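You operate a simulated robot arm through the tools that you are given. There is no shell and no other tool. Be economical: measure what you need, move in short steps, check, and stop when the job is done.

You are at the controls of a simulated two-armed robot. One attempt, no reset.

Task
On the blue-legged table top, fold the blue cloth in half and then in half again.
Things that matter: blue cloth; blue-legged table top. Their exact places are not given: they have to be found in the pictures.

It is judged by the outcome, as a careful person would: the job done as asked, and still so three seconds after it is handed in. It fails if anything else is knocked over, pushed out of place, dropped, spilled or broken. Flat cloth is picked up by pressing the open fingertips on it (5 to 10 N) and closing them slowly along it; thin cloth reads only 2 to 8 mm in the jaws.

Robot
Two 7-joint arms with two-finger parallel grippers on one trunk, on a base that drives. Base frame: it is fixed to the floor where the robot stands at the start and does not move with it; the origin is under the middle of the robot, x ahead of it, y to its left, z up; the surface under the hand at the start is at about z = 800. Units: mm, degrees, N and s.
The left shoulder is at the start at [50, 209, 1046], the right one opposite. With the tool pointing down near the work surface each hand reaches from about 300 to 920 mm from the robot's upright axis, wherever it stands, measured 20 degrees to its own side. Places, roughly: blue-legged table top [700, -500, 800]. Payload 4.4 kg a hand.
The TCP of each hand is the grasp point between the finger pads, 23 mm short of the fingertips. In the tool frame z runs along the fingers and y along their closing line. Largest opening 94 mm; finger width 38, thickness 10; the body of the gripper, 54 by 96 mm, starts 39 mm behind the TCP.
Orientation is told as [roll, pitch, yaw] about the base's x, y, z axes, in that order, counted from this pose: with the fingers straight down and closing along the base's y, the tool's x points along the base's -x, its y along +y and its z along -z.

Tools
- The arms move only by the tool servo_tool. It takes "left_targets", "right_targets" or both (then of equal length, played together; a hand with none holds still); each is text: rows parted by semicolons, each of 6 numbers parted by spaces: the shift along the base's x, y, z in mm, then the turn, a rotation vector about the base's x, y, z in rad. In form: tx ty tz rx ry rz; .... A call has 1 to 20 rows; each row is the pose to reach, as a shift and turn from the pose commanded when the call began. "left_jaw" and "right_jaw" are, for a hand that has rows, the finger opening in mm, from 0 to 94, set as the call begins (left out, the last holds). A row lasts 0.2 s, in which the tool goes at most 50 mm and 8.6 degrees; a call with a longer step from one row to the next is refused whole, and so is a gripper value outside its range. Where a pose cannot be reached the arm comes as near as it can. A force on the tool above 40 N (or 10 N above the force at the start of the call, whichever is more), or a blocked arm, ends the call early, and 0.2 s more pass. The fingers move at their own pace (about 108 mm/s each) and stop on an object; they squeeze with about 38 N. The grip force told is the motor's: it shows also when the fingers shut on nothing. Time passes only in rows, and 0.2 s behind the last, so rows that repeat a pose let the fingers close. It gives the time, the measured TCP pose, the force on the tool (base axes), the opening and the grip force at its end, in the units of the frame above (readings bear some noise), with the torque about the TCP (base axes, N m) and any sound that the robot's microphone picked up.
- Cameras (640 x 400 px; columns grow to the right, rows downward): "scene" is now at [158.4, 12.6, 1225.1]; the picture's right is [0.13, -0.99, 0.00], its down [-0.48, -0.06, -0.87] and it looks along [0.87, 0.11, -0.49] (base axes); focal length 264 px, centre (320, 200). "left" rides on the left gripper at [86, -16, -74] in its tool frame; the picture's right is [0.18, 0.98, 0.00], its down [-0.58, 0.11, -0.81] and it looks along [-0.79, 0.15, 0.59] (tool axes); focal length 243 px, centre (320, 200). "right" rides on the right gripper at [86, 16, -74] in its tool frame; the picture's right is [-0.18, 0.98, 0.00], its down [-0.58, -0.11, -0.81] and it looks along [-0.79, -0.15, 0.59] (tool axes); focal length 243 px, centre (320, 200).
- capture(camera): a new picture of that camera. The clock stands still meanwhile.
- lift_body(by): slides the trunk up (or, below 0, down) by that many mm; the arms and the scene camera ride with it, the base frame stays. It gives what a move gives, with no picture.
- drive_base(legs): drives the robot by 1 to 6 legs, each [ahead, left, turn to the left] in mm, mm and degrees, along the robot's own axes; the way and the turn of a leg run together, so that a leg with both is an arc; at most 1500 mm and 180 degrees a leg. The arms and the cameras ride along, it lands a little off, and it stops where it bumps. It gives what a move gives.
- aim_head(pan, tilt): turns the head with the scene camera to pan (to the left, within 80 degrees either way) and tilt (down, from -29 to 69), counted from straight ahead of the robot. It gives what a move gives.
- pixel_to_xyz(camera, pixels): for up to 12 pixels [column, row] of the newest picture of that camera ("zoom" is the newest enlarged one), the place [x, y, z] in the base frame of the surface seen there, good to about 2 mm. The clock stands still meanwhile.
- inspect(camera, box): a new picture of the part [left, top, right, bottom] of that camera's present view, enlarged. The clock stands still meanwhile.
- finish_job(): hands the job in; it is judged then, once.

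Go step by step. Measure first, check grasps and placings, and put right what went wrong. The budget is 80 turns and 78 pictures, counting those below and the enlarged ones. Unless the task says otherwise, let go and move clear before handing in, and close with one line.

The tools are called after "Call:" as name(argument=value, ...) on one line, values as JSON. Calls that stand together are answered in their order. servo_tool: Moves the arms, as the interface text tells. Its arguments: {"type":"object","properties":{"left_targets":{"type":"string"},"left_jaw":{"type":"number"},"right_targets":{"type":"string"},"right_jaw":{"type":"number"}},"required":[]} The other tools are called the same way: lift_body (by) slides the trunk up or down; drive_base (legs) drives the base; aim_head (pan, tilt) turns the head that bears the scene camera; capture (camera) takes a picture; pixel_to_xyz (camera, pixels) gives the place of the surface under pixels of a picture; inspect (camera, box) takes an enlarged picture of a part of a camera's view; finish_job () hands the job in.

At the start:

```text
t: 0.0
left_position: [672.7, 293.9, 975.3]
left_tcp_rot: [-0.1, 0.0, -0.1]
left_contact_force: [-0.2, -0.3, 0.4]
left_ft_torque: [0.0, -0.01, -0.01]
left_gripper_width: 94.2
left_grasp_force: 0.1
right_position: [537.1, -242.9, 1021.1]
right_tcp_rot: [-0.1, 0.1, 0.0]
right_contact_force: [-0.7, 0.4, -0.1]
right_ft_torque: [0.01, 0.02, 0.02]
right_gripper_width: 94.1
right_grasp_force: 0.2
trunk travel left (down, up): [-125.0, 438.0]
robot x, y, heading: [4.5, 1.0, 0.0]
head pan, tilt: [7.3, 29.1]
```

scene: 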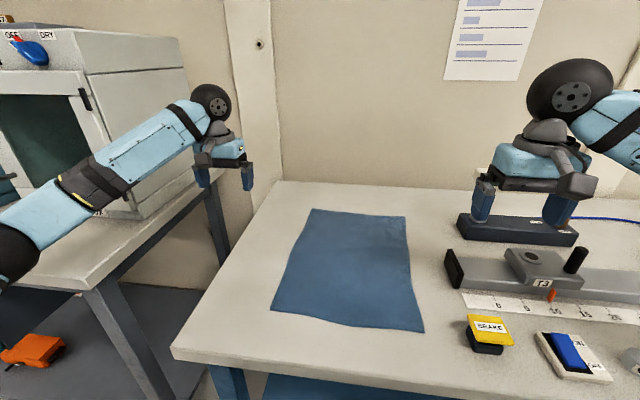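
right: 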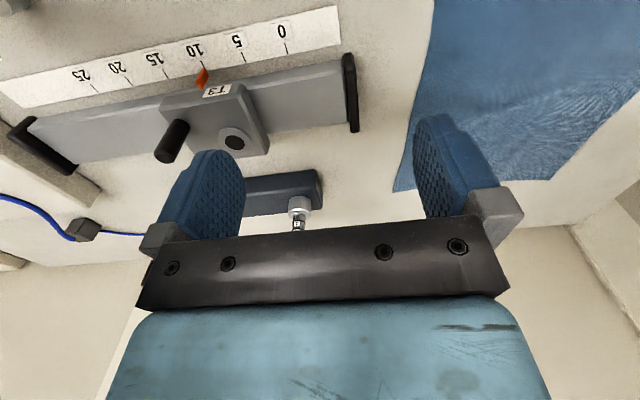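
left: 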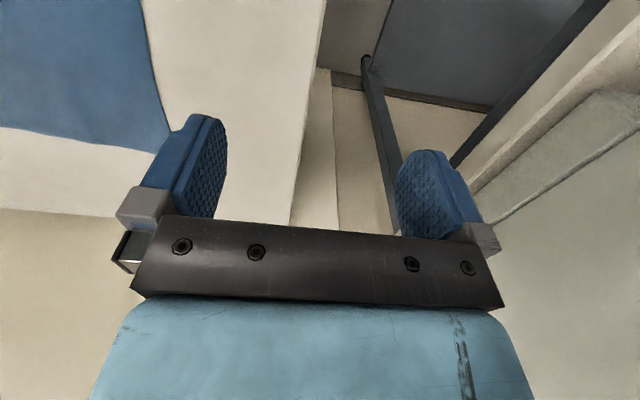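

The blue cloth lies flat in the scene picture with corners near (312,209), (405,216), (424,332) and (271,310). I'll measure them and the table around.

Call:
pixel_to_xyz(camera="scene", pixels=[[313, 210], [404, 217], [423, 331], [272, 309], [350, 325], [290, 260], [410, 270], [358, 213], [350, 270], [190, 345], [280, 190], [470, 345]])

Call:
inspect(camera="scene", box=[240, 180, 480, 350])

```text
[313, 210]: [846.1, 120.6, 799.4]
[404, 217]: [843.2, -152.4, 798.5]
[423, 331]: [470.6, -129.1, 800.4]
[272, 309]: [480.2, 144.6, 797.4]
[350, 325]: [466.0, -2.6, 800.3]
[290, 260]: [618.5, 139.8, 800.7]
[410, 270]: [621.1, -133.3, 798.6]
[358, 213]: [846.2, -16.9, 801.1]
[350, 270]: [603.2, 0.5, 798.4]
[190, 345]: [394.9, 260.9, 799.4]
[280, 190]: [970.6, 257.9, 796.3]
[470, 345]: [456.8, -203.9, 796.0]
```

```text
2.35 times, centred on (360, 265) of scene
```

zoom: 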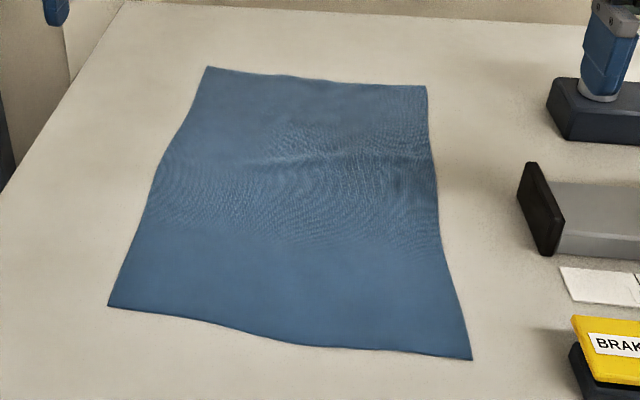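

The cloth is about 375 (x) by 273 (y) mm. Plan: fold the far edge onto the near one with both hands, then fold sideways. First both hands hover over the far corners with 30 mm openings.

Call:
servo_tool(left_targets="17.7 -19.9 -11.5 0 0 0; 35.4 -39.8 -23 0 0 0; 53.1 -59.7 -34.5 0 0 0; 70.8 -79.6 -46 0 0 0; 88.5 -99.5 -57.5 0 0 0; 106.2 -119.4 -69 0 0 0; 123.9 -139.3 -80.5 0 0 0; 141.6 -159.2 -92 0 0 0; 159.3 -179.1 -103.5 0 0 0; 177 -199 -115 0 0 0; 177 -199 -115 0 0 0", right_targets="31.3 11.6 -16.1 0 0 0; 62.6 23.2 -32.2 0 0 0; 93.9 34.8 -48.3 0 0 0; 125.2 46.4 -64.4 0 0 0; 156.5 58 -80.5 0 0 0; 187.8 69.6 -96.6 0 0 0; 219.1 81.2 -112.7 0 0 0; 250.4 92.8 -128.8 0 0 0; 281.7 104.4 -144.9 0 0 0; 313 116 -161 0 0 0; 313 116 -161 0 0 0", left_jaw=30, right_jaw=30)

Call:
capture(camera="scene")

Call:
capture(camera="left")

Call:
capture(camera="right")

```text
t: 2.4
left_position: [845.8, 96.6, 861.1]
left_tcp_rot: [0.0, 0.0, -0.1]
left_contact_force: [0.1, 0.1, 0.1]
left_ft_torque: [0.04, 0.0, 0.02]
left_gripper_width: 29.9
left_grasp_force: 0.1
left hand out of reach, approached as far as the arm can: row 10, 11
right_position: [850.0, -127.3, 858.8]
right_tcp_rot: [0.0, -0.1, 0.1]
right_contact_force: [-0.1, 0.2, 0.6]
right_ft_torque: [-0.01, -0.01, -0.01]
right_gripper_width: 30.2
right_grasp_force: 0.1
trunk travel left (down, up): [-125.0, 438.0]
robot x, y, heading: [-3.0, 3.9, 0.1]
head pan, tilt: [7.3, 29.1]
```

```text
73 pictures are left
```

scene: 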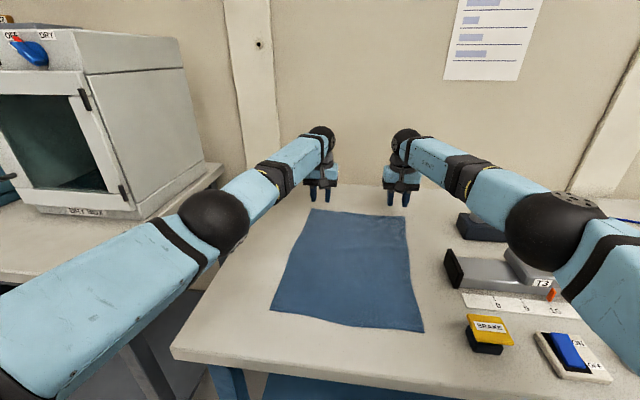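

```text
72 pictures are left
```

left: 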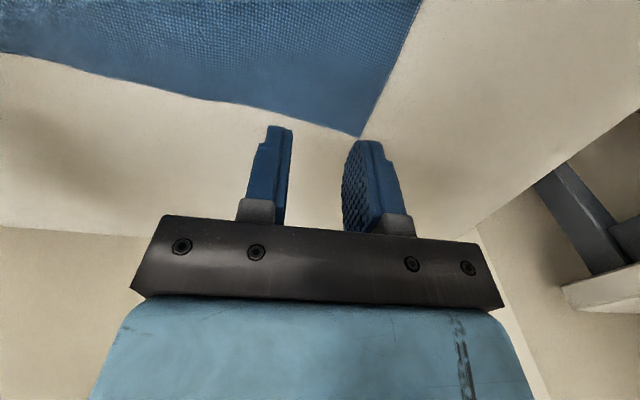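

```text
71 pictures are left
```

right: 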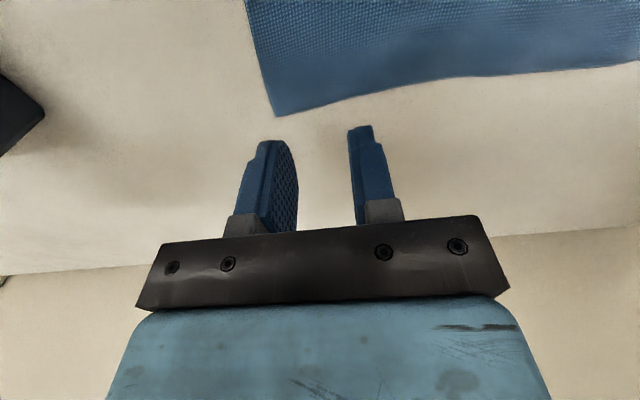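

Both hands are over the far edge, and the left one sits at its reach limit. I'll measure the far corners in the wrist views: left (357,133), right (275,114).

Call:
pixel_to_xyz(camera="left", pixels=[[357, 131], [300, 115], [200, 90], [380, 60]])

Call:
pixel_to_xyz(camera="right", pixels=[[277, 110], [330, 98], [420, 75], [260, 40]])

Call:
pixel_to_xyz(camera="scene", pixels=[[340, 395], [200, 355], [180, 295], [40, 275], [590, 370]])

```text
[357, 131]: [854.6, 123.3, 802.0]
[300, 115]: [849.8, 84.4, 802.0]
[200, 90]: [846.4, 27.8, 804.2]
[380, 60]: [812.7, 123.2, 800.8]
```

```text
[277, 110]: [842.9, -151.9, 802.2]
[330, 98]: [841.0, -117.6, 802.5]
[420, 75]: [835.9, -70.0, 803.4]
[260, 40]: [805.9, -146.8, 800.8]
```

```text
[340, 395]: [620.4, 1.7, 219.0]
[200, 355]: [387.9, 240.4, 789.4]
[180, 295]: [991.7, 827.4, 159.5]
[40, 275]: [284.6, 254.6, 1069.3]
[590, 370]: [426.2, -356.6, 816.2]
```

Edge at x≈850 (left) and 841 (right); lowering both hands to touch.

Call:
servo_tool(left_targets="-4 0 -12 0 0 0; -5 0 -24 0 0 0; -5 0 -32 0 0 0; -5 0 -35 0 0 0; -5 0 -37 0 0 0", right_targets="-5 3 -10 0 0 0; -8 4 -22 0 0 0; -8 4 -30 0 0 0; -8 4 -33 0 0 0; -8 4 -35 0 0 0")

```text
t: 3.6
left_position: [840.9, 98.3, 825.3]
left_tcp_rot: [0.1, -0.1, -0.1]
left_contact_force: [0.8, 0.5, 4.2]
left_ft_torque: [0.02, -0.02, -0.05]
left_gripper_width: 30.3
left_grasp_force: 0.1
right_position: [841.4, -123.2, 824.1]
right_tcp_rot: [0.0, 0.1, 0.0]
right_contact_force: [0.4, -0.5, -0.2]
right_ft_torque: [0.0, 0.04, 0.01]
right_gripper_width: 30.0
right_grasp_force: 0.0
trunk travel left (down, up): [-125.0, 438.0]
robot x, y, heading: [1.6, -1.6, -0.2]
head pan, tilt: [7.3, 29.1]
```

Call:
servo_tool(left_targets="0 0 -0.8 0 0 0; 0 0 -0.8 0 0 0", right_targets="0 0 -1.3 0 0 0; 0 0 -2.3 0 0 0")

```text
t: 4.2
left_position: [840.1, 98.4, 824.9]
left_tcp_rot: [0.0, -0.1, 0.0]
left_contact_force: [2.3, 0.2, 9.8]
left_ft_torque: [0.07, 0.0, -0.02]
left_gripper_width: 29.9
left_grasp_force: 0.1
right_position: [840.8, -123.0, 824.8]
right_tcp_rot: [0.0, -0.1, -0.1]
right_contact_force: [0.3, -0.1, 3.8]
right_ft_torque: [-0.03, -0.01, 0.02]
right_gripper_width: 29.8
right_grasp_force: 0.1
trunk travel left (down, up): [-125.0, 438.0]
robot x, y, heading: [4.1, -1.2, -0.1]
head pan, tilt: [7.3, 29.1]
```

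Left presses at 9.8 N, right at 3.8 N; a touch more on the right, then start closing slowly.

Call:
servo_tool(left_targets="0 0 0 0 0 0; 0 0 0 0 0 0", right_targets="0 0 -0.7 0 0 0; 0 0 -0.7 0 0 0", left_jaw=22, right_jaw=22)

Call:
servo_tool(left_targets="0 0 0 0 0 0; 0 0 0 0 0 0", right_targets="0 0 0 0 0 0; 0 0 0 0 0 0", left_jaw=14, right_jaw=14)

Call:
servo_tool(left_targets="0 0 0 0 0 0; 0 0 0 0 0 0", right_targets="0 0 0 0 0 0; 0 0 0 0 0 0", left_jaw=7, right_jaw=7)

Call:
servo_tool(left_targets="0 0 0 0 0 0; 0 0 0 0 0 0; 0 0 0 0 0 0", right_targets="0 0 0 0 0 0; 0 0 0 0 0 0; 0 0 0 0 0 0", left_jaw=0, right_jaw=0)

Call:
capture(camera="left")

Call:
capture(camera="right")

```text
t: 4.8
left_position: [838.9, 98.0, 824.4]
left_tcp_rot: [0.1, -0.1, 0.0]
left_contact_force: [2.0, -0.4, 9.3]
left_ft_torque: [0.02, -0.04, 0.01]
left_gripper_width: 21.6
left_grasp_force: 0.0
right_position: [841.3, -122.4, 823.4]
right_tcp_rot: [0.0, -0.1, -0.1]
right_contact_force: [1.4, -0.8, 8.8]
right_ft_torque: [-0.05, 0.03, 0.03]
right_gripper_width: 21.7
right_grasp_force: 0.1
trunk travel left (down, up): [-125.0, 438.0]
robot x, y, heading: [2.4, -1.8, -0.0]
head pan, tilt: [7.3, 29.1]
```

```text
t: 5.4
left_position: [838.8, 97.8, 824.1]
left_tcp_rot: [0.0, -0.2, 0.1]
left_contact_force: [0.2, -1.2, 7.8]
left_ft_torque: [0.0, -0.03, -0.01]
left_gripper_width: 13.6
left_grasp_force: 0.0
right_position: [841.4, -122.6, 825.0]
right_tcp_rot: [0.0, -0.2, 0.0]
right_contact_force: [1.0, -0.1, 9.5]
right_ft_torque: [-0.05, 0.01, 0.0]
right_gripper_width: 13.4
right_grasp_force: 0.0
trunk travel left (down, up): [-125.0, 438.0]
robot x, y, heading: [2.5, 0.9, 0.0]
head pan, tilt: [7.3, 29.1]
```

```text
t: 6.0
left_position: [837.8, 98.9, 825.3]
left_tcp_rot: [0.1, -0.1, -0.1]
left_contact_force: [0.0, -1.8, 7.2]
left_ft_torque: [0.01, 0.05, -0.03]
left_gripper_width: 7.1
left_grasp_force: 0.2
right_position: [839.9, -122.2, 824.8]
right_tcp_rot: [0.0, -0.2, 0.0]
right_contact_force: [0.8, 2.7, 11.4]
right_ft_torque: [0.02, 0.06, -0.05]
right_gripper_width: 6.7
right_grasp_force: 0.0
trunk travel left (down, up): [-125.0, 438.0]
robot x, y, heading: [-0.9, 2.5, -0.0]
head pan, tilt: [7.3, 29.1]
```

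```text
t: 6.8
left_position: [838.5, 97.9, 824.2]
left_tcp_rot: [-0.1, -0.1, 0.0]
left_contact_force: [-0.7, -9.1, 5.6]
left_ft_torque: [-0.2, 0.05, 0.0]
left_gripper_width: 1.9
left_grasp_force: 38.1
right_position: [839.9, -121.8, 822.9]
right_tcp_rot: [0.0, -0.3, 0.1]
right_contact_force: [0.4, 8.7, 12.9]
right_ft_torque: [0.19, 0.03, -0.07]
right_gripper_width: 1.9
right_grasp_force: 37.9
trunk travel left (down, up): [-125.0, 438.0]
robot x, y, heading: [1.2, 1.6, 0.2]
head pan, tilt: [7.3, 29.1]
```

```text
70 pictures are left
```

left: 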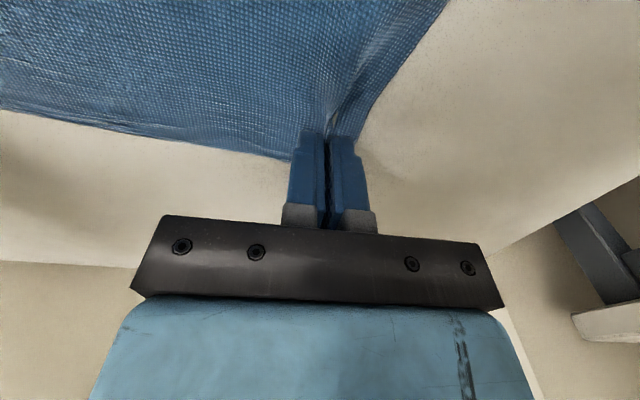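

```text
69 pictures are left
```

right: 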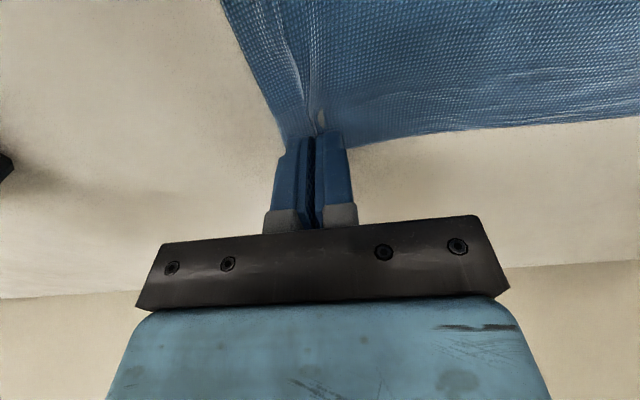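

Both jaws read 1.9 mm with cloth bunched in them. I'll lift along the fold arc a little, bringing the hands slightly together, and check the grip.

Call:
servo_tool(left_targets="0 -3 15 0 0 0; -3 -6 35 0 0 0; -8 -8 55 0 0 0; -17 -8 75 0 0 0; -24 -8 90 0 0 0; -24 -8 90 0 0 0", right_targets="0 3 15 0 0 0; -3 6 35 0 0 0; -8 8 55 0 0 0; -17 8 75 0 0 0; -24 8 90 0 0 0; -24 8 90 0 0 0")

Call:
capture(camera="scene")

Call:
capture(camera="left")

```text
t: 8.2
left_position: [815.5, 89.0, 911.6]
left_tcp_rot: [-0.1, 0.0, 0.1]
left_contact_force: [-0.1, -0.6, -0.3]
left_ft_torque: [0.03, -0.04, 0.03]
left_gripper_width: 2.0
left_grasp_force: 37.6
right_position: [819.4, -116.2, 911.1]
right_tcp_rot: [-0.1, 0.0, 0.0]
right_contact_force: [0.1, -0.8, -0.4]
right_ft_torque: [-0.03, -0.06, -0.01]
right_gripper_width: 2.0
right_grasp_force: 38.2
trunk travel left (down, up): [-125.0, 438.0]
robot x, y, heading: [-2.5, -0.8, -0.1]
head pan, tilt: [7.3, 29.1]
```

```text
68 pictures are left
```

scene: 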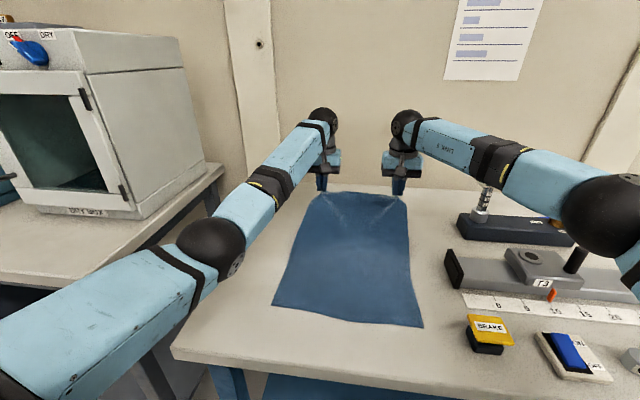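

```text
67 pictures are left
```

left: 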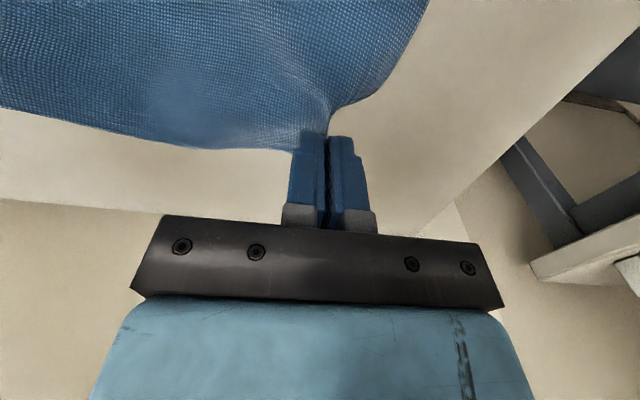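

The grip holds; the cloth's far edge is lifted by both hands. I'll carry it on the fold arc back to the near edge, shifting 24 mm in y, tilting fingers forward so the hem lays down properly.

Call:
servo_tool(left_targets="-25 2 25 0 0 0; -55 4 45 0 0 0; -90 6 60 0 0 0; -125 8 70 0 -0.11 0; -160 11 72 0 -0.22 0; -190 14 70 0 -0.33 0; -220 17 60 0 -0.44 0; -248 20 45 0 -0.55 0; -272 22 25 0 -0.66 0", right_targets="-26 2 25 0 0 0; -57 4 45 0 0 0; -94 6 60 0 0 0; -130 8 70 0 -0.11 0; -166 10 72 0 -0.22 0; -198 12 70 0 -0.33 0; -229 14 60 0 -0.44 0; -258 16 45 0 -0.55 0; -283 18 25 0 -0.66 0")

Call:
capture(camera="scene")

```text
t: 10.2
left_position: [543.1, 112.0, 938.9]
left_tcp_rot: [-0.1, -38.0, 0.1]
left_contact_force: [-0.2, -0.1, -0.2]
left_ft_torque: [0.02, 0.06, 0.02]
left_gripper_width: 2.0
left_grasp_force: 37.7
right_position: [535.5, -96.6, 937.1]
right_tcp_rot: [0.1, -38.0, 0.0]
right_contact_force: [-0.5, 0.5, -0.4]
right_ft_torque: [-0.02, 0.03, 0.02]
right_gripper_width: 2.0
right_grasp_force: 38.4
trunk travel left (down, up): [-125.0, 438.0]
robot x, y, heading: [1.6, -3.2, 0.0]
head pan, tilt: [7.3, 29.1]
```

```text
66 pictures are left
```

scene: 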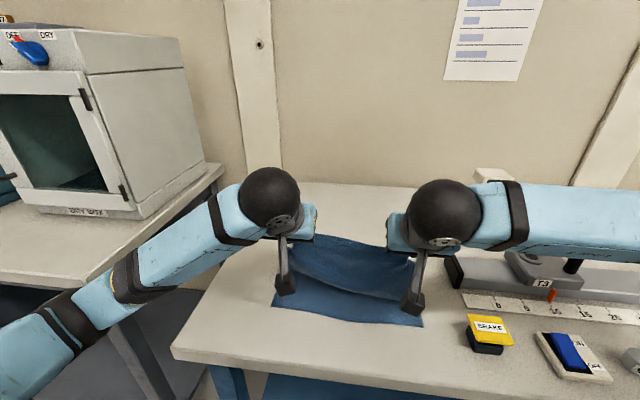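

Reach is fine with 38° tilt. Continuing down to the near edge.

Call:
servo_tool(left_targets="-20 1 -25 0 -0.1 0; -36 2 -50 0 -0.2 0; -48 3 -75 0 -0.3 0; -53 5 -92 0 -0.39 0; -53 5 -103 0 -0.39 0; -53 5 -103 0 -0.39 0", right_targets="-20 0 -25 0 -0.1 0; -36 0 -50 0 -0.2 0; -50 0 -75 0 -0.3 0; -55 0 -92 0 -0.39 0; -55 0 -102 0 -0.39 0; -55 0 -102 0 -0.39 0")

Call:
capture(camera="scene")

Call:
capture(camera="left")

Call:
capture(camera="right")

```text
t: 11.2
left_position: [491.2, 117.0, 852.9]
left_tcp_rot: [-0.9, -60.0, 0.6]
left_contact_force: [-10.3, 2.6, 7.8]
left_ft_torque: [0.13, 1.29, -0.52]
left_gripper_width: 2.1
left_grasp_force: 37.6
right_position: [479.5, -96.7, 846.6]
right_tcp_rot: [0.0, -59.5, -0.1]
right_contact_force: [-0.3, 1.2, 1.4]
right_ft_torque: [-0.04, 0.06, 0.02]
right_gripper_width: 2.0
right_grasp_force: 37.8
trunk travel left (down, up): [-125.0, 438.0]
robot x, y, heading: [-0.9, -1.9, -0.0]
head pan, tilt: [7.3, 29.1]
stopped in row 5 (left hand): the force on the tool passed its limit at 57 N (the readings are from after the stop); the commanded pose is now the measured one
```

```text
65 pictures are left
```

scene: 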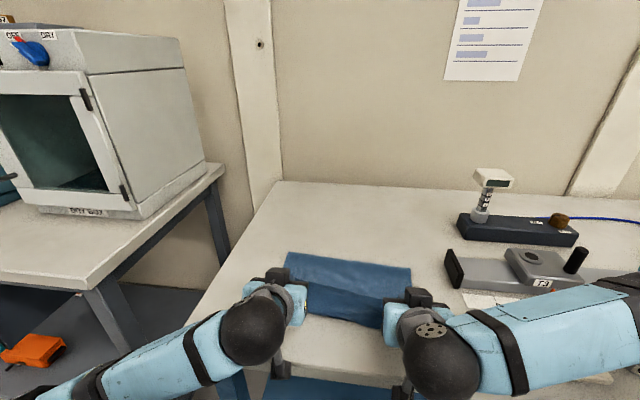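

```text
64 pictures are left
```

left: 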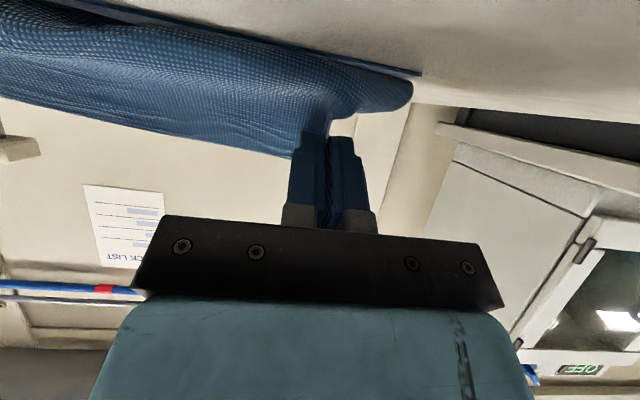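

```text
63 pictures are left
```

right: 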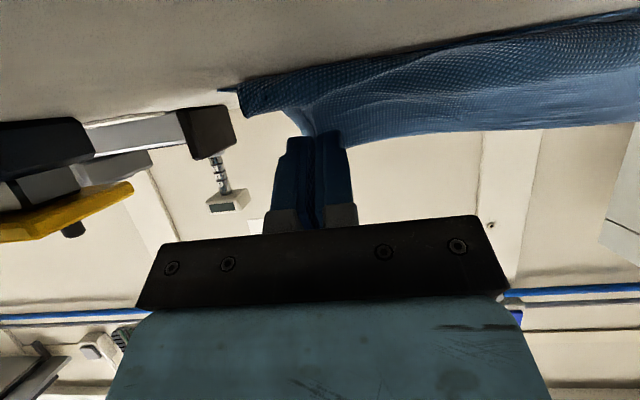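

The left stop at z=853 with 60° tilt was likely the wrist camera nearing the table. I'll lift a bit, lessen the tilt to about 38°, then lower.

Call:
servo_tool(left_targets="0 0 10 0 0.13 0; 0 0 10 0 0.26 0; 0 0 5 0 0.38 0; 0 0 -8 0 0.38 0; 0 0 -15 0 0.38 0; 0 0 -19 0 0.38 0; 0 0 -21 0 0.38 0", right_targets="0 0 10 0 0.13 0; 0 0 10 0 0.26 0; 0 0 5 0 0.38 0; 0 0 -5 0 0.38 0; 0 0 -10 0 0.38 0; 0 0 -14 0 0.38 0; 0 0 -16 0 0.38 0")

Call:
capture(camera="left")

Call:
capture(camera="right")

```text
t: 12.8
left_position: [491.6, 117.4, 833.8]
left_tcp_rot: [-0.6, -38.5, 0.3]
left_contact_force: [1.6, -0.3, 10.1]
left_ft_torque: [0.06, 0.01, 0.0]
left_gripper_width: 1.9
left_grasp_force: 38.3
right_position: [480.7, -97.1, 832.6]
right_tcp_rot: [0.2, -38.0, -0.1]
right_contact_force: [0.2, -0.6, 11.2]
right_ft_torque: [0.01, 0.04, 0.04]
right_gripper_width: 2.1
right_grasp_force: 37.6
trunk travel left (down, up): [-125.0, 438.0]
robot x, y, heading: [4.2, -1.5, -0.3]
head pan, tilt: [7.3, 29.1]
```

```text
62 pictures are left
```

left: 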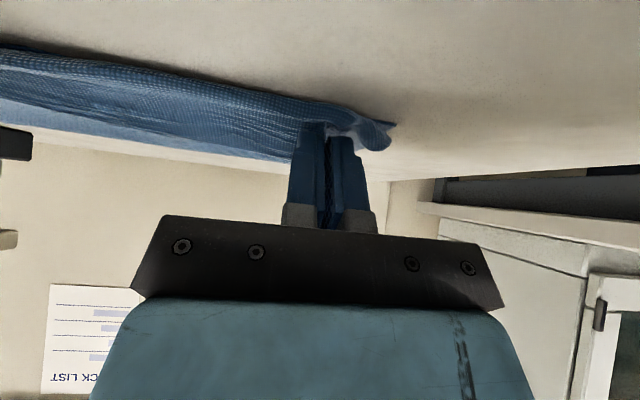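

```text
61 pictures are left
```

right: 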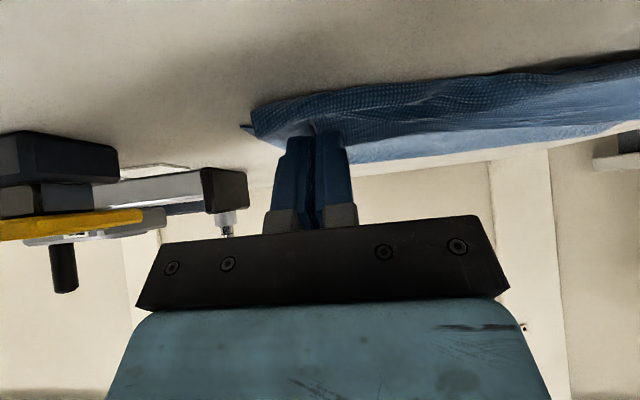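

Both hands press the hem on the table (10–11 N). Release, then back away along the fingers.

Call:
servo_tool(left_targets="0 0 0.5 0 0 0; 0 0 1 0 0 0; -6 0 8 0 0 0; -14 0 20 0 0 0; -30 0 50 0 0 0; -45 0 90 0 0.13 0; -55 10 130 0 0.27 0; -60 40 160 0 0.4 0; -60 80 170 0 0.53 0; -60 120 180 0 0.66 0", right_targets="0 0 0.5 0 0 0; 0 0 1 0 0 0; -6 0 8 0 0 0; -14 0 20 0 0 0; -30 0 50 0 0 0; -45 0 90 0 0.13 0; -55 -10 130 0 0.27 0; -60 -40 160 0 0.4 0; -60 -80 170 0 0.53 0; -60 -120 180 0 0.66 0", left_jaw=26, right_jaw=26)

Call:
capture(camera="scene")

```text
t: 15.0
left_position: [431.0, 237.2, 1009.6]
left_tcp_rot: [-0.3, -0.6, 0.4]
left_contact_force: [0.2, -0.4, -0.6]
left_ft_torque: [0.02, -0.01, 0.03]
left_gripper_width: 25.7
left_grasp_force: 0.0
right_position: [420.1, -217.5, 1009.6]
right_tcp_rot: [0.2, 0.0, 0.0]
right_contact_force: [0.7, 0.7, -0.4]
right_ft_torque: [0.0, 0.05, 0.01]
right_gripper_width: 26.1
right_grasp_force: 0.1
trunk travel left (down, up): [-125.0, 438.0]
robot x, y, heading: [0.9, 0.7, -0.1]
head pan, tilt: [7.3, 29.1]
```

```text
60 pictures are left
```

scene: 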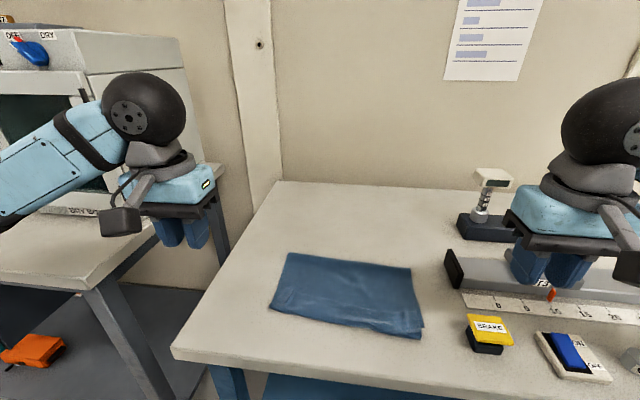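

Excellent: the first fold looks neat, with the edge at row 310–338. Zooming and measuring.

Call:
inspect(camera="scene", box=[250, 235, 450, 350])

Call:
pixel_to_xyz(camera="scene", pixels=[[289, 254], [410, 269], [422, 336], [270, 309], [350, 327], [350, 262], [279, 282], [417, 300], [345, 290]])

```text
3.20 times, centred on (350, 292) of scene
```

zoom: 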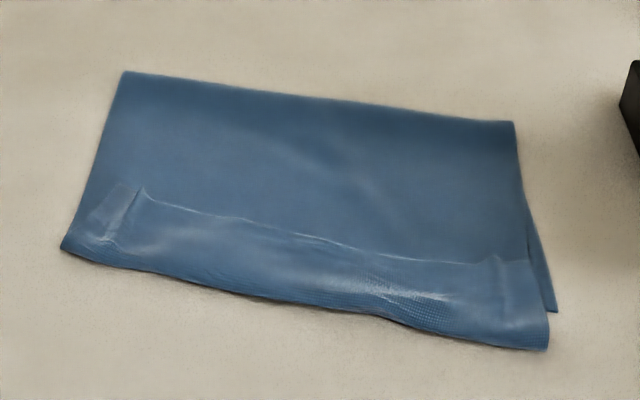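

```text
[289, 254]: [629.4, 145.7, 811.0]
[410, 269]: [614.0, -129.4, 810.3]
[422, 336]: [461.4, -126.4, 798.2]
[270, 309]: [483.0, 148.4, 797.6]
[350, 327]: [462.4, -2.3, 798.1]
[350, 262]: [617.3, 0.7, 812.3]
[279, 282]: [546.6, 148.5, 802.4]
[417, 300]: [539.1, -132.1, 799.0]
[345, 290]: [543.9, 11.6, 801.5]
```

The hem folded back under itself: a ~50 mm strip (zoom (140,190)–(500,260)) lies reversed and the fold line sits at x≈620. I'll regrip that hem edge and re-lay it with a tauter arc; hovering to look.

Call:
servo_tool(left_targets="15 -27 -20 0 0 0; 30 -54 -40 0 0 0; 45 -81 -60 0 0 0; 60 -108 -80 0 0 0; 60 -130 -100 0 0 0; 60 -130 -120 0 0 0", right_targets="15 25 -20 0 0 0; 30 50 -40 0 0 0; 45 75 -60 0 0 0; 60 98 -80 0 0 0; 60 115 -100 0 0 0; 60 115 -120 0 0 0")

Call:
capture(camera="left")

Call:
capture(camera="right")

```text
t: 16.4
left_position: [493.0, 107.0, 892.0]
left_tcp_rot: [-0.4, -0.5, 0.3]
left_contact_force: [-0.2, -0.2, 0.5]
left_ft_torque: [0.02, -0.01, -0.01]
left_gripper_width: 26.0
left_grasp_force: 0.0
right_position: [481.5, -103.3, 891.7]
right_tcp_rot: [0.1, 0.1, 0.0]
right_contact_force: [0.4, 0.3, -0.7]
right_ft_torque: [0.02, 0.01, 0.01]
right_gripper_width: 25.8
right_grasp_force: 0.0
trunk travel left (down, up): [-125.0, 438.0]
robot x, y, heading: [-0.8, 3.8, -0.1]
head pan, tilt: [7.3, 29.1]
```

```text
58 pictures are left
```

left: 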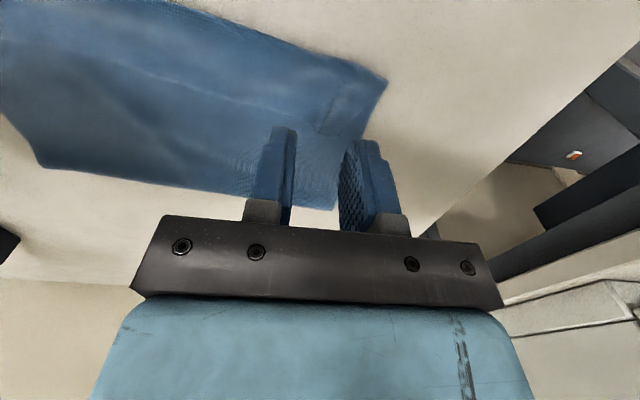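

```text
57 pictures are left
```

right: 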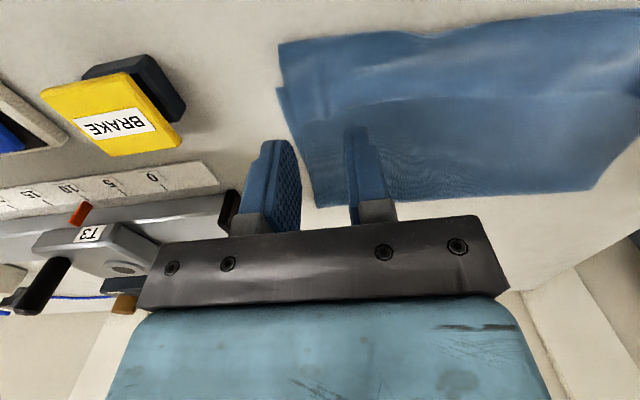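

Call:
inspect(camera="left", box=[160, 20, 420, 190])

Call:
inspect(camera="right", box=[250, 10, 510, 190])

```text
2.35 times, centred on (290, 105) of left
```

zoom: 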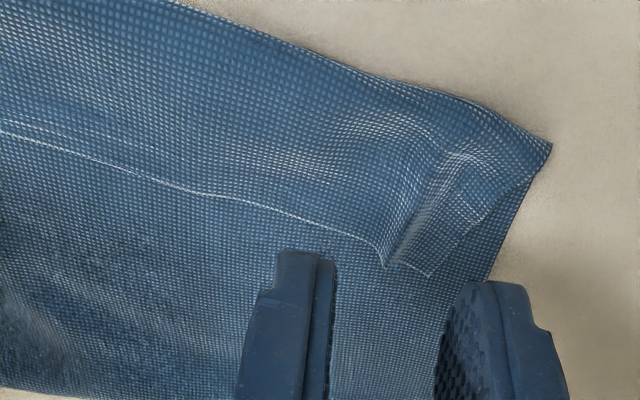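

```text
2.22 times, centred on (380, 100) of right
```

zoom: 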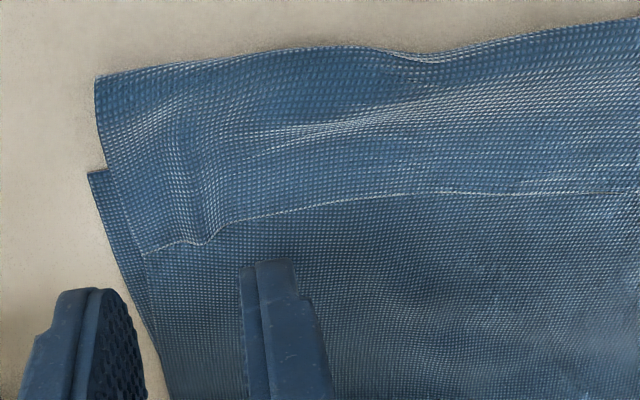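

Call:
pixel_to_xyz(camera="left", pixels=[[340, 134], [322, 130], [290, 112], [240, 100], [388, 82], [180, 78], [330, 65]])

Call:
pixel_to_xyz(camera="right", pixels=[[320, 122], [343, 118], [380, 100], [430, 96], [292, 46], [288, 88], [480, 96], [350, 60]])

```text
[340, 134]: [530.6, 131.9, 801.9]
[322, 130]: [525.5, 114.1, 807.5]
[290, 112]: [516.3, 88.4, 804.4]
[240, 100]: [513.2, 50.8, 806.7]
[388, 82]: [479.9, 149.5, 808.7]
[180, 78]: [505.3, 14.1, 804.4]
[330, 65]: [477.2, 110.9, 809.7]
```

```text
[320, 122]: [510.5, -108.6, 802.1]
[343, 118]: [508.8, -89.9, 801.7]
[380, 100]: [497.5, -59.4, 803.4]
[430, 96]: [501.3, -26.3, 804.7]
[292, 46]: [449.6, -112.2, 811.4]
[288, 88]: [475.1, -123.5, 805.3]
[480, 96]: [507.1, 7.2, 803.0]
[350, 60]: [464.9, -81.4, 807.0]
```

Hem edge is at about (521,105) left and (504,-82) right. I'll lower with a 14° tilt so only the robot-side corner of the tips presses the hem.

Call:
servo_tool(left_targets="10 -1 -5 0 -0.12 0; 20 -2 -15 0 -0.25 0; 30 -2 -30 0 -0.25 0; 30 -2 -45 0 -0.25 0; 30 -2 -53 0 -0.25 0; 30 -2 -56 0 -0.25 0", right_targets="10 7 -5 0 -0.12 0; 20 14 -15 0 -0.25 0; 24.5 21 -30 0 -0.25 0; 24.5 21 -45 0 -0.25 0; 24.5 21 -53 0 -0.25 0; 24.5 21 -56 0 -0.25 0", left_jaw=30, right_jaw=30)

Call:
servo_tool(left_targets="0 0 -2 0 0 0; 0 0 -2 0 0 0", right_targets="0 0 -2 0 0 0; 0 0 -2 0 0 0")

Call:
inspect(camera="left", box=[160, 20, 420, 190])

Call:
inspect(camera="right", box=[250, 10, 510, 190])

```text
t: 17.8
left_position: [521.6, 104.2, 835.9]
left_tcp_rot: [-0.3, -14.9, 0.3]
left_contact_force: [0.4, 0.1, 0.0]
left_ft_torque: [-0.03, 0.0, -0.01]
left_gripper_width: 29.9
left_grasp_force: 0.2
right_position: [505.7, -81.0, 835.5]
right_tcp_rot: [0.0, -14.3, 0.0]
right_contact_force: [0.2, 0.6, -0.3]
right_ft_torque: [0.0, -0.02, 0.0]
right_gripper_width: 30.1
right_grasp_force: 0.0
trunk travel left (down, up): [-125.0, 438.0]
robot x, y, heading: [-1.2, 2.1, 0.1]
head pan, tilt: [7.3, 29.1]
```

```text
t: 18.4
left_position: [521.1, 103.1, 833.1]
left_tcp_rot: [-0.3, -14.9, 0.3]
left_contact_force: [-0.2, -0.2, 0.0]
left_ft_torque: [0.02, -0.01, 0.0]
left_gripper_width: 30.2
left_grasp_force: 0.2
right_position: [504.0, -81.5, 833.1]
right_tcp_rot: [0.0, -14.2, 0.0]
right_contact_force: [0.4, 0.9, -1.3]
right_ft_torque: [-0.01, 0.02, 0.01]
right_gripper_width: 30.0
right_grasp_force: 0.0
trunk travel left (down, up): [-125.0, 438.0]
robot x, y, heading: [-1.3, 1.8, -0.0]
head pan, tilt: [7.3, 29.1]
```

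```text
2.35 times, centred on (290, 105) of left
```

zoom: 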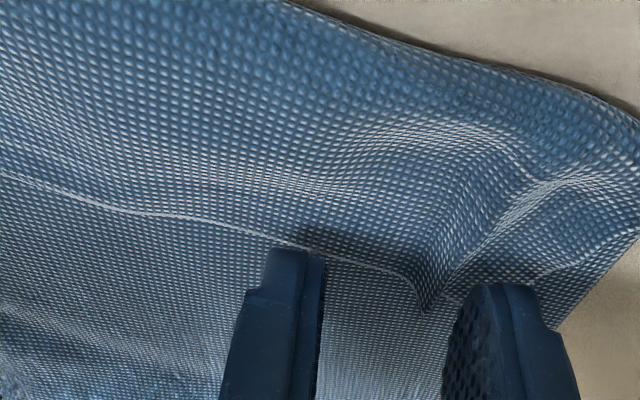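

```text
2.22 times, centred on (380, 100) of right
```

zoom: 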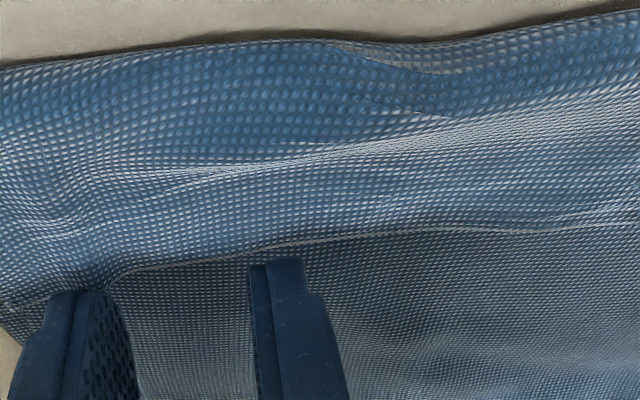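

Tips are right at the hem line; shift 8 mm toward the robot and press.

Call:
servo_tool(left_targets="-8 0 0 0 0 0; -8 0 -2 0 0 0; -8 0 -3 0 0 0; -8 0 -3 0 0 0", right_targets="-8 0 0 0 0 0; -8 0 -2 0 0 0; -8 0 -3 0 0 0; -8 0 -3 0 0 0")

```text
t: 19.4
left_position: [513.8, 104.4, 830.9]
left_tcp_rot: [-0.2, -14.9, 0.3]
left_contact_force: [0.6, -0.3, 0.3]
left_ft_torque: [0.0, 0.0, 0.01]
left_gripper_width: 30.2
left_grasp_force: 0.0
right_position: [496.8, -81.0, 830.2]
right_tcp_rot: [-0.1, -14.3, 0.1]
right_contact_force: [1.6, -0.2, 1.8]
right_ft_torque: [-0.02, 0.01, 0.0]
right_gripper_width: 30.1
right_grasp_force: 0.1
trunk travel left (down, up): [-125.0, 438.0]
robot x, y, heading: [1.2, 1.3, -0.2]
head pan, tilt: [7.3, 29.1]
```

Call:
servo_tool(left_targets="0 0 -1.5 0 0 0; 0 0 -3 0 0 0; 0 0 -3 0 0 0", right_targets="0 0 -1 0 0 0; 0 0 -2 0 0 0; 0 0 -2 0 0 0")

```text
t: 20.2
left_position: [513.5, 104.0, 829.5]
left_tcp_rot: [-0.4, -15.1, 0.3]
left_contact_force: [-0.3, -0.1, 20.0]
left_ft_torque: [0.25, 0.25, -0.02]
left_gripper_width: 30.0
left_grasp_force: 0.2
right_position: [495.4, -80.8, 828.9]
right_tcp_rot: [0.1, -14.4, -0.1]
right_contact_force: [2.5, -0.1, 6.5]
right_ft_torque: [-0.02, 0.05, 0.02]
right_gripper_width: 30.1
right_grasp_force: 0.1
trunk travel left (down, up): [-125.0, 438.0]
robot x, y, heading: [-0.8, 2.1, 0.4]
head pan, tilt: [7.3, 29.1]
```

Left 20 N is too hard: ease it up, then close slowly.

Call:
servo_tool(left_targets="0 0 1.3 0 0 0; 0 0 1.5 0 0 0", right_targets="0 0 0 0 0 0; 0 0 0 0 0 0", left_jaw=26, right_jaw=24)

Call:
servo_tool(left_targets="0 0 0 0 0 0; 0 0 0 0 0 0", right_targets="0 0 0 0 0 0; 0 0 0 0 0 0", left_jaw=17, right_jaw=16)

Call:
servo_tool(left_targets="0 0 0 0 0 0; 0 0 0 0 0 0", right_targets="0 0 0 0 0 0; 0 0 0 0 0 0", left_jaw=8, right_jaw=8)

Call:
servo_tool(left_targets="0 0 0 0 0 0; 0 0 0 0 0 0; 0 0 0 0 0 0", right_targets="0 0 0 0 0 0; 0 0 0 0 0 0; 0 0 0 0 0 0", left_jaw=0, right_jaw=0)

Call:
inspect(camera="left", box=[160, 20, 420, 190])

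Call:
inspect(camera="right", box=[210, 10, 470, 190])

```text
t: 20.8
left_position: [512.7, 104.9, 829.0]
left_tcp_rot: [-0.2, -14.9, 0.3]
left_contact_force: [1.7, -0.9, 8.2]
left_ft_torque: [0.07, 0.12, 0.0]
left_gripper_width: 25.4
left_grasp_force: 0.1
right_position: [495.9, -80.1, 829.2]
right_tcp_rot: [0.1, -14.5, 0.0]
right_contact_force: [-1.9, -0.7, 13.9]
right_ft_torque: [0.01, 0.24, -0.02]
right_gripper_width: 23.5
right_grasp_force: 0.1
trunk travel left (down, up): [-125.0, 438.0]
robot x, y, heading: [-0.0, 0.5, -0.0]
head pan, tilt: [7.3, 29.1]
```

```text
t: 21.4
left_position: [513.3, 105.5, 829.2]
left_tcp_rot: [-0.3, -14.9, 0.3]
left_contact_force: [-0.1, -0.7, 6.6]
left_ft_torque: [0.03, 0.09, 0.04]
left_gripper_width: 17.2
left_grasp_force: 0.5
right_position: [496.8, -79.4, 828.9]
right_tcp_rot: [0.1, -14.5, 0.0]
right_contact_force: [-0.9, 0.9, 16.1]
right_ft_torque: [0.01, 0.17, -0.02]
right_gripper_width: 16.0
right_grasp_force: 0.0
trunk travel left (down, up): [-125.0, 438.0]
robot x, y, heading: [0.7, -0.2, 0.1]
head pan, tilt: [7.3, 29.1]
```

```text
t: 22.0
left_position: [512.5, 105.2, 829.7]
left_tcp_rot: [-0.3, -14.8, 0.3]
left_contact_force: [-0.6, 0.5, 6.2]
left_ft_torque: [0.0, 0.09, -0.01]
left_gripper_width: 7.7
left_grasp_force: 0.0
right_position: [496.4, -78.8, 829.9]
right_tcp_rot: [0.0, -14.5, 0.0]
right_contact_force: [-0.1, 2.6, 18.4]
right_ft_torque: [0.05, 0.21, -0.02]
right_gripper_width: 7.9
right_grasp_force: 0.1
trunk travel left (down, up): [-125.0, 438.0]
robot x, y, heading: [0.2, 2.2, -0.1]
head pan, tilt: [7.3, 29.1]
```

```text
t: 22.8
left_position: [512.5, 103.5, 829.0]
left_tcp_rot: [-0.5, -14.8, 0.3]
left_contact_force: [1.3, -8.1, 7.5]
left_ft_torque: [-0.2, 0.11, 0.0]
left_gripper_width: 2.1
left_grasp_force: 38.0
right_position: [495.2, -79.7, 828.0]
right_tcp_rot: [0.1, -14.3, 0.0]
right_contact_force: [1.8, 11.8, 18.7]
right_ft_torque: [0.32, 0.14, -0.18]
right_gripper_width: 2.7
right_grasp_force: 37.8
trunk travel left (down, up): [-125.0, 438.0]
robot x, y, heading: [1.1, -3.7, 0.1]
head pan, tilt: [7.3, 29.1]
```

```text
2.35 times, centred on (290, 105) of left
```

zoom: 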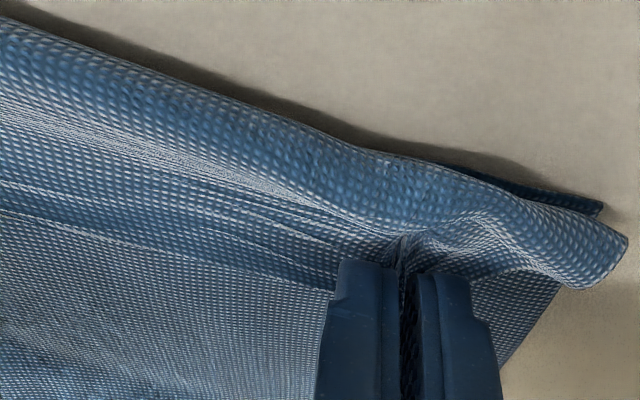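

```text
2.22 times, centred on (340, 100) of right
```

zoom: 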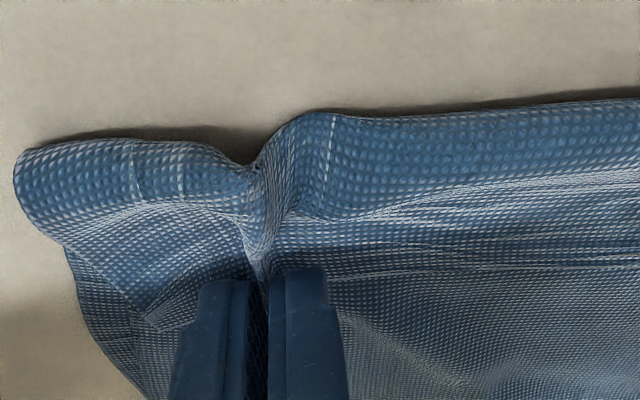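

Both gripped (2.1 / 2.7 mm). Lift a little and see which layers come along.

Call:
servo_tool(left_targets="0 -3 15 0 0 0; 0 -5 35 0 0 0; 0 -5 60 0 0 0; 0 -5 80 0 0 0; 0 -5 80 0 0 0", right_targets="0 3 15 0 0 0; 0 5 35 0 0 0; 0 5 60 0 0 0; 0 5 80 0 0 0; 0 5 80 0 0 0")

Call:
capture(camera="scene")

Call:
capture(camera="right")

Call:
capture(camera="left")

```text
t: 24.0
left_position: [514.8, 99.7, 908.6]
left_tcp_rot: [-0.4, -14.7, 0.3]
left_contact_force: [0.1, 0.2, -0.3]
left_ft_torque: [0.03, 0.0, 0.02]
left_gripper_width: 2.3
left_grasp_force: 37.9
right_position: [497.3, -76.3, 908.1]
right_tcp_rot: [0.0, -14.1, 0.0]
right_contact_force: [0.1, 0.6, -0.8]
right_ft_torque: [0.01, 0.01, -0.01]
right_gripper_width: 2.9
right_grasp_force: 37.7
trunk travel left (down, up): [-125.0, 438.0]
robot x, y, heading: [2.4, -1.6, 0.1]
head pan, tilt: [7.3, 29.1]
```

```text
50 pictures are left
```

scene: 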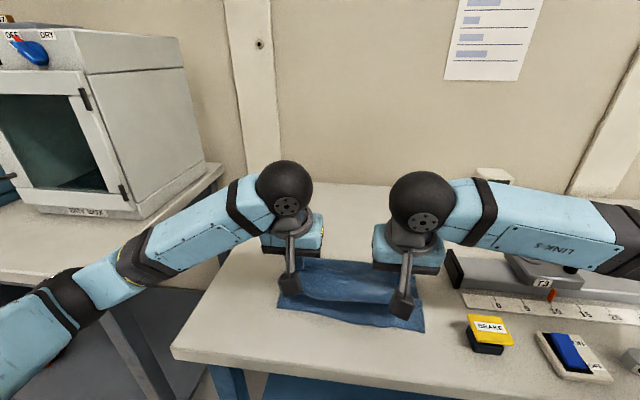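

```text
49 pictures are left
```

right: 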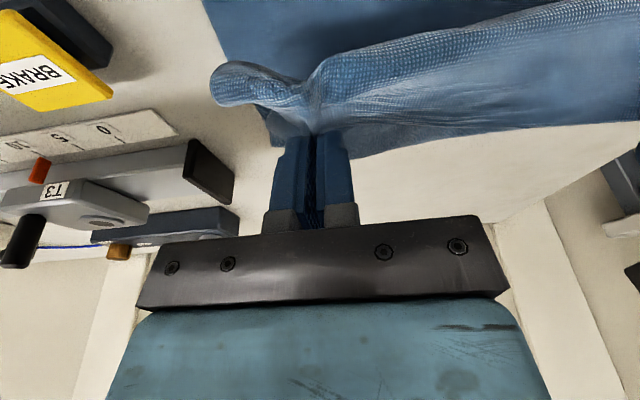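

```text
48 pictures are left
```

left: 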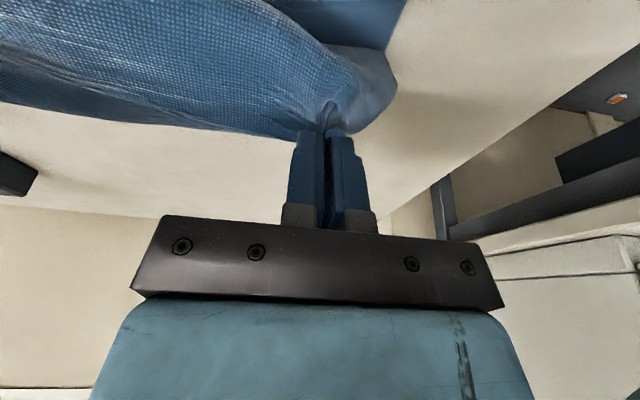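

Can't yet tell the layers apart; raise further over the fold line, with vertical tool.

Call:
servo_tool(left_targets="25 -2 20 0 0.06 0; 50 -4 40 0 0.13 0; 75 -6 55 0 0.19 0; 100 -8 70 0 0.25 0; 125 -10 80 0 0.25 0; 125 -10 80 0 0.25 0; 125 -10 80 0 0.25 0", right_targets="28 -2 20 0 0.06 0; 57 -4 40 0 0.13 0; 86 -6 55 0 0.19 0; 115 -8 70 0 0.25 0; 142 -10 80 0 0.25 0; 142 -10 80 0 0.25 0; 142 -10 80 0 0.25 0")

Call:
capture(camera="scene")

Call:
capture(camera="right")

Call:
capture(camera="left")

```text
t: 25.6
left_position: [638.6, 90.1, 988.8]
left_tcp_rot: [-0.3, -0.6, 0.3]
left_contact_force: [-0.2, 0.3, -1.2]
left_ft_torque: [-0.01, 0.03, 0.01]
left_gripper_width: 2.4
left_grasp_force: 38.5
right_position: [639.6, -86.6, 987.1]
right_tcp_rot: [0.0, 0.1, 0.0]
right_contact_force: [-0.2, -0.3, -0.2]
right_ft_torque: [-0.04, -0.01, -0.01]
right_gripper_width: 2.9
right_grasp_force: 37.6
trunk travel left (down, up): [-125.0, 438.0]
robot x, y, heading: [-1.7, -0.3, 0.2]
head pan, tilt: [7.3, 29.1]
```

```text
47 pictures are left
```

scene: 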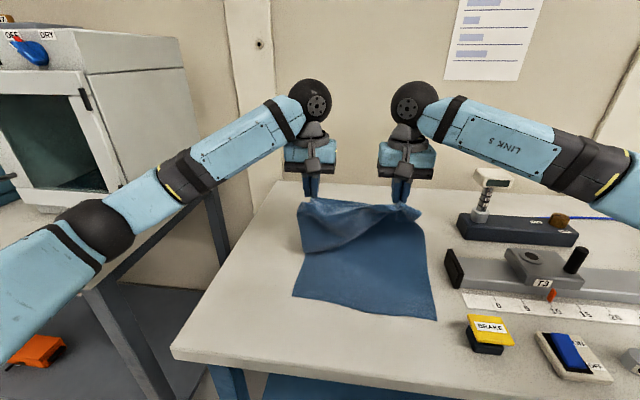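

```text
46 pictures are left
```

right: 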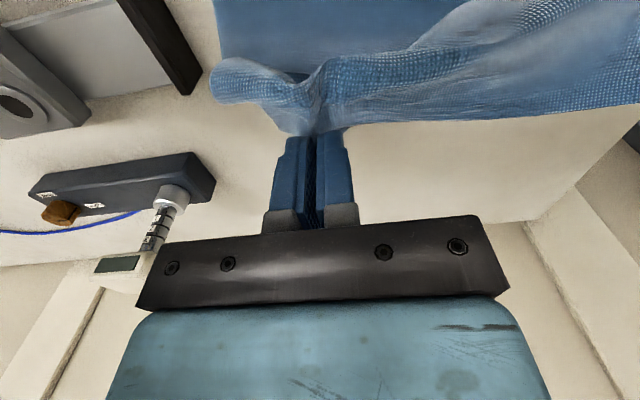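

```text
45 pictures are left
```

left: 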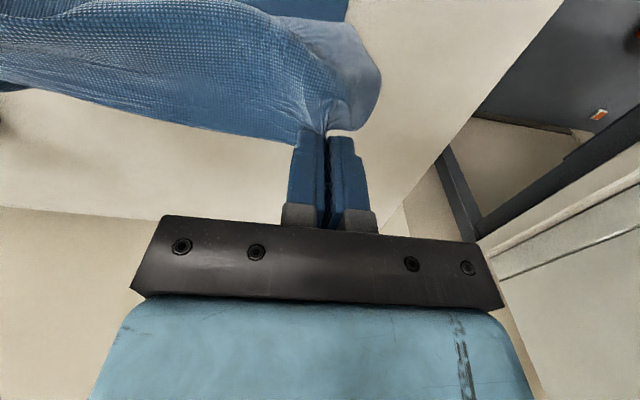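

Call:
inspect(camera="scene", box=[270, 170, 460, 330])

```text
2.50 times, centred on (365, 250) of scene
```

zoom: 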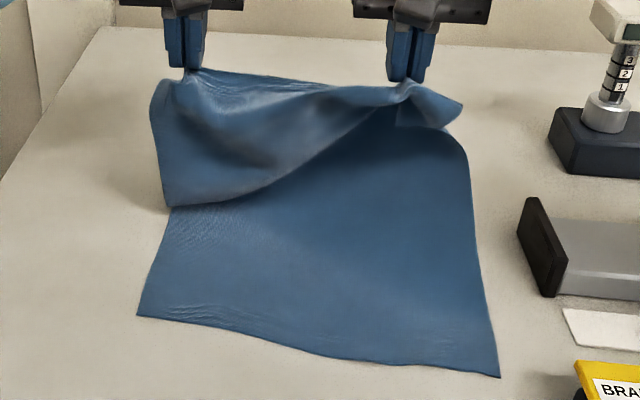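

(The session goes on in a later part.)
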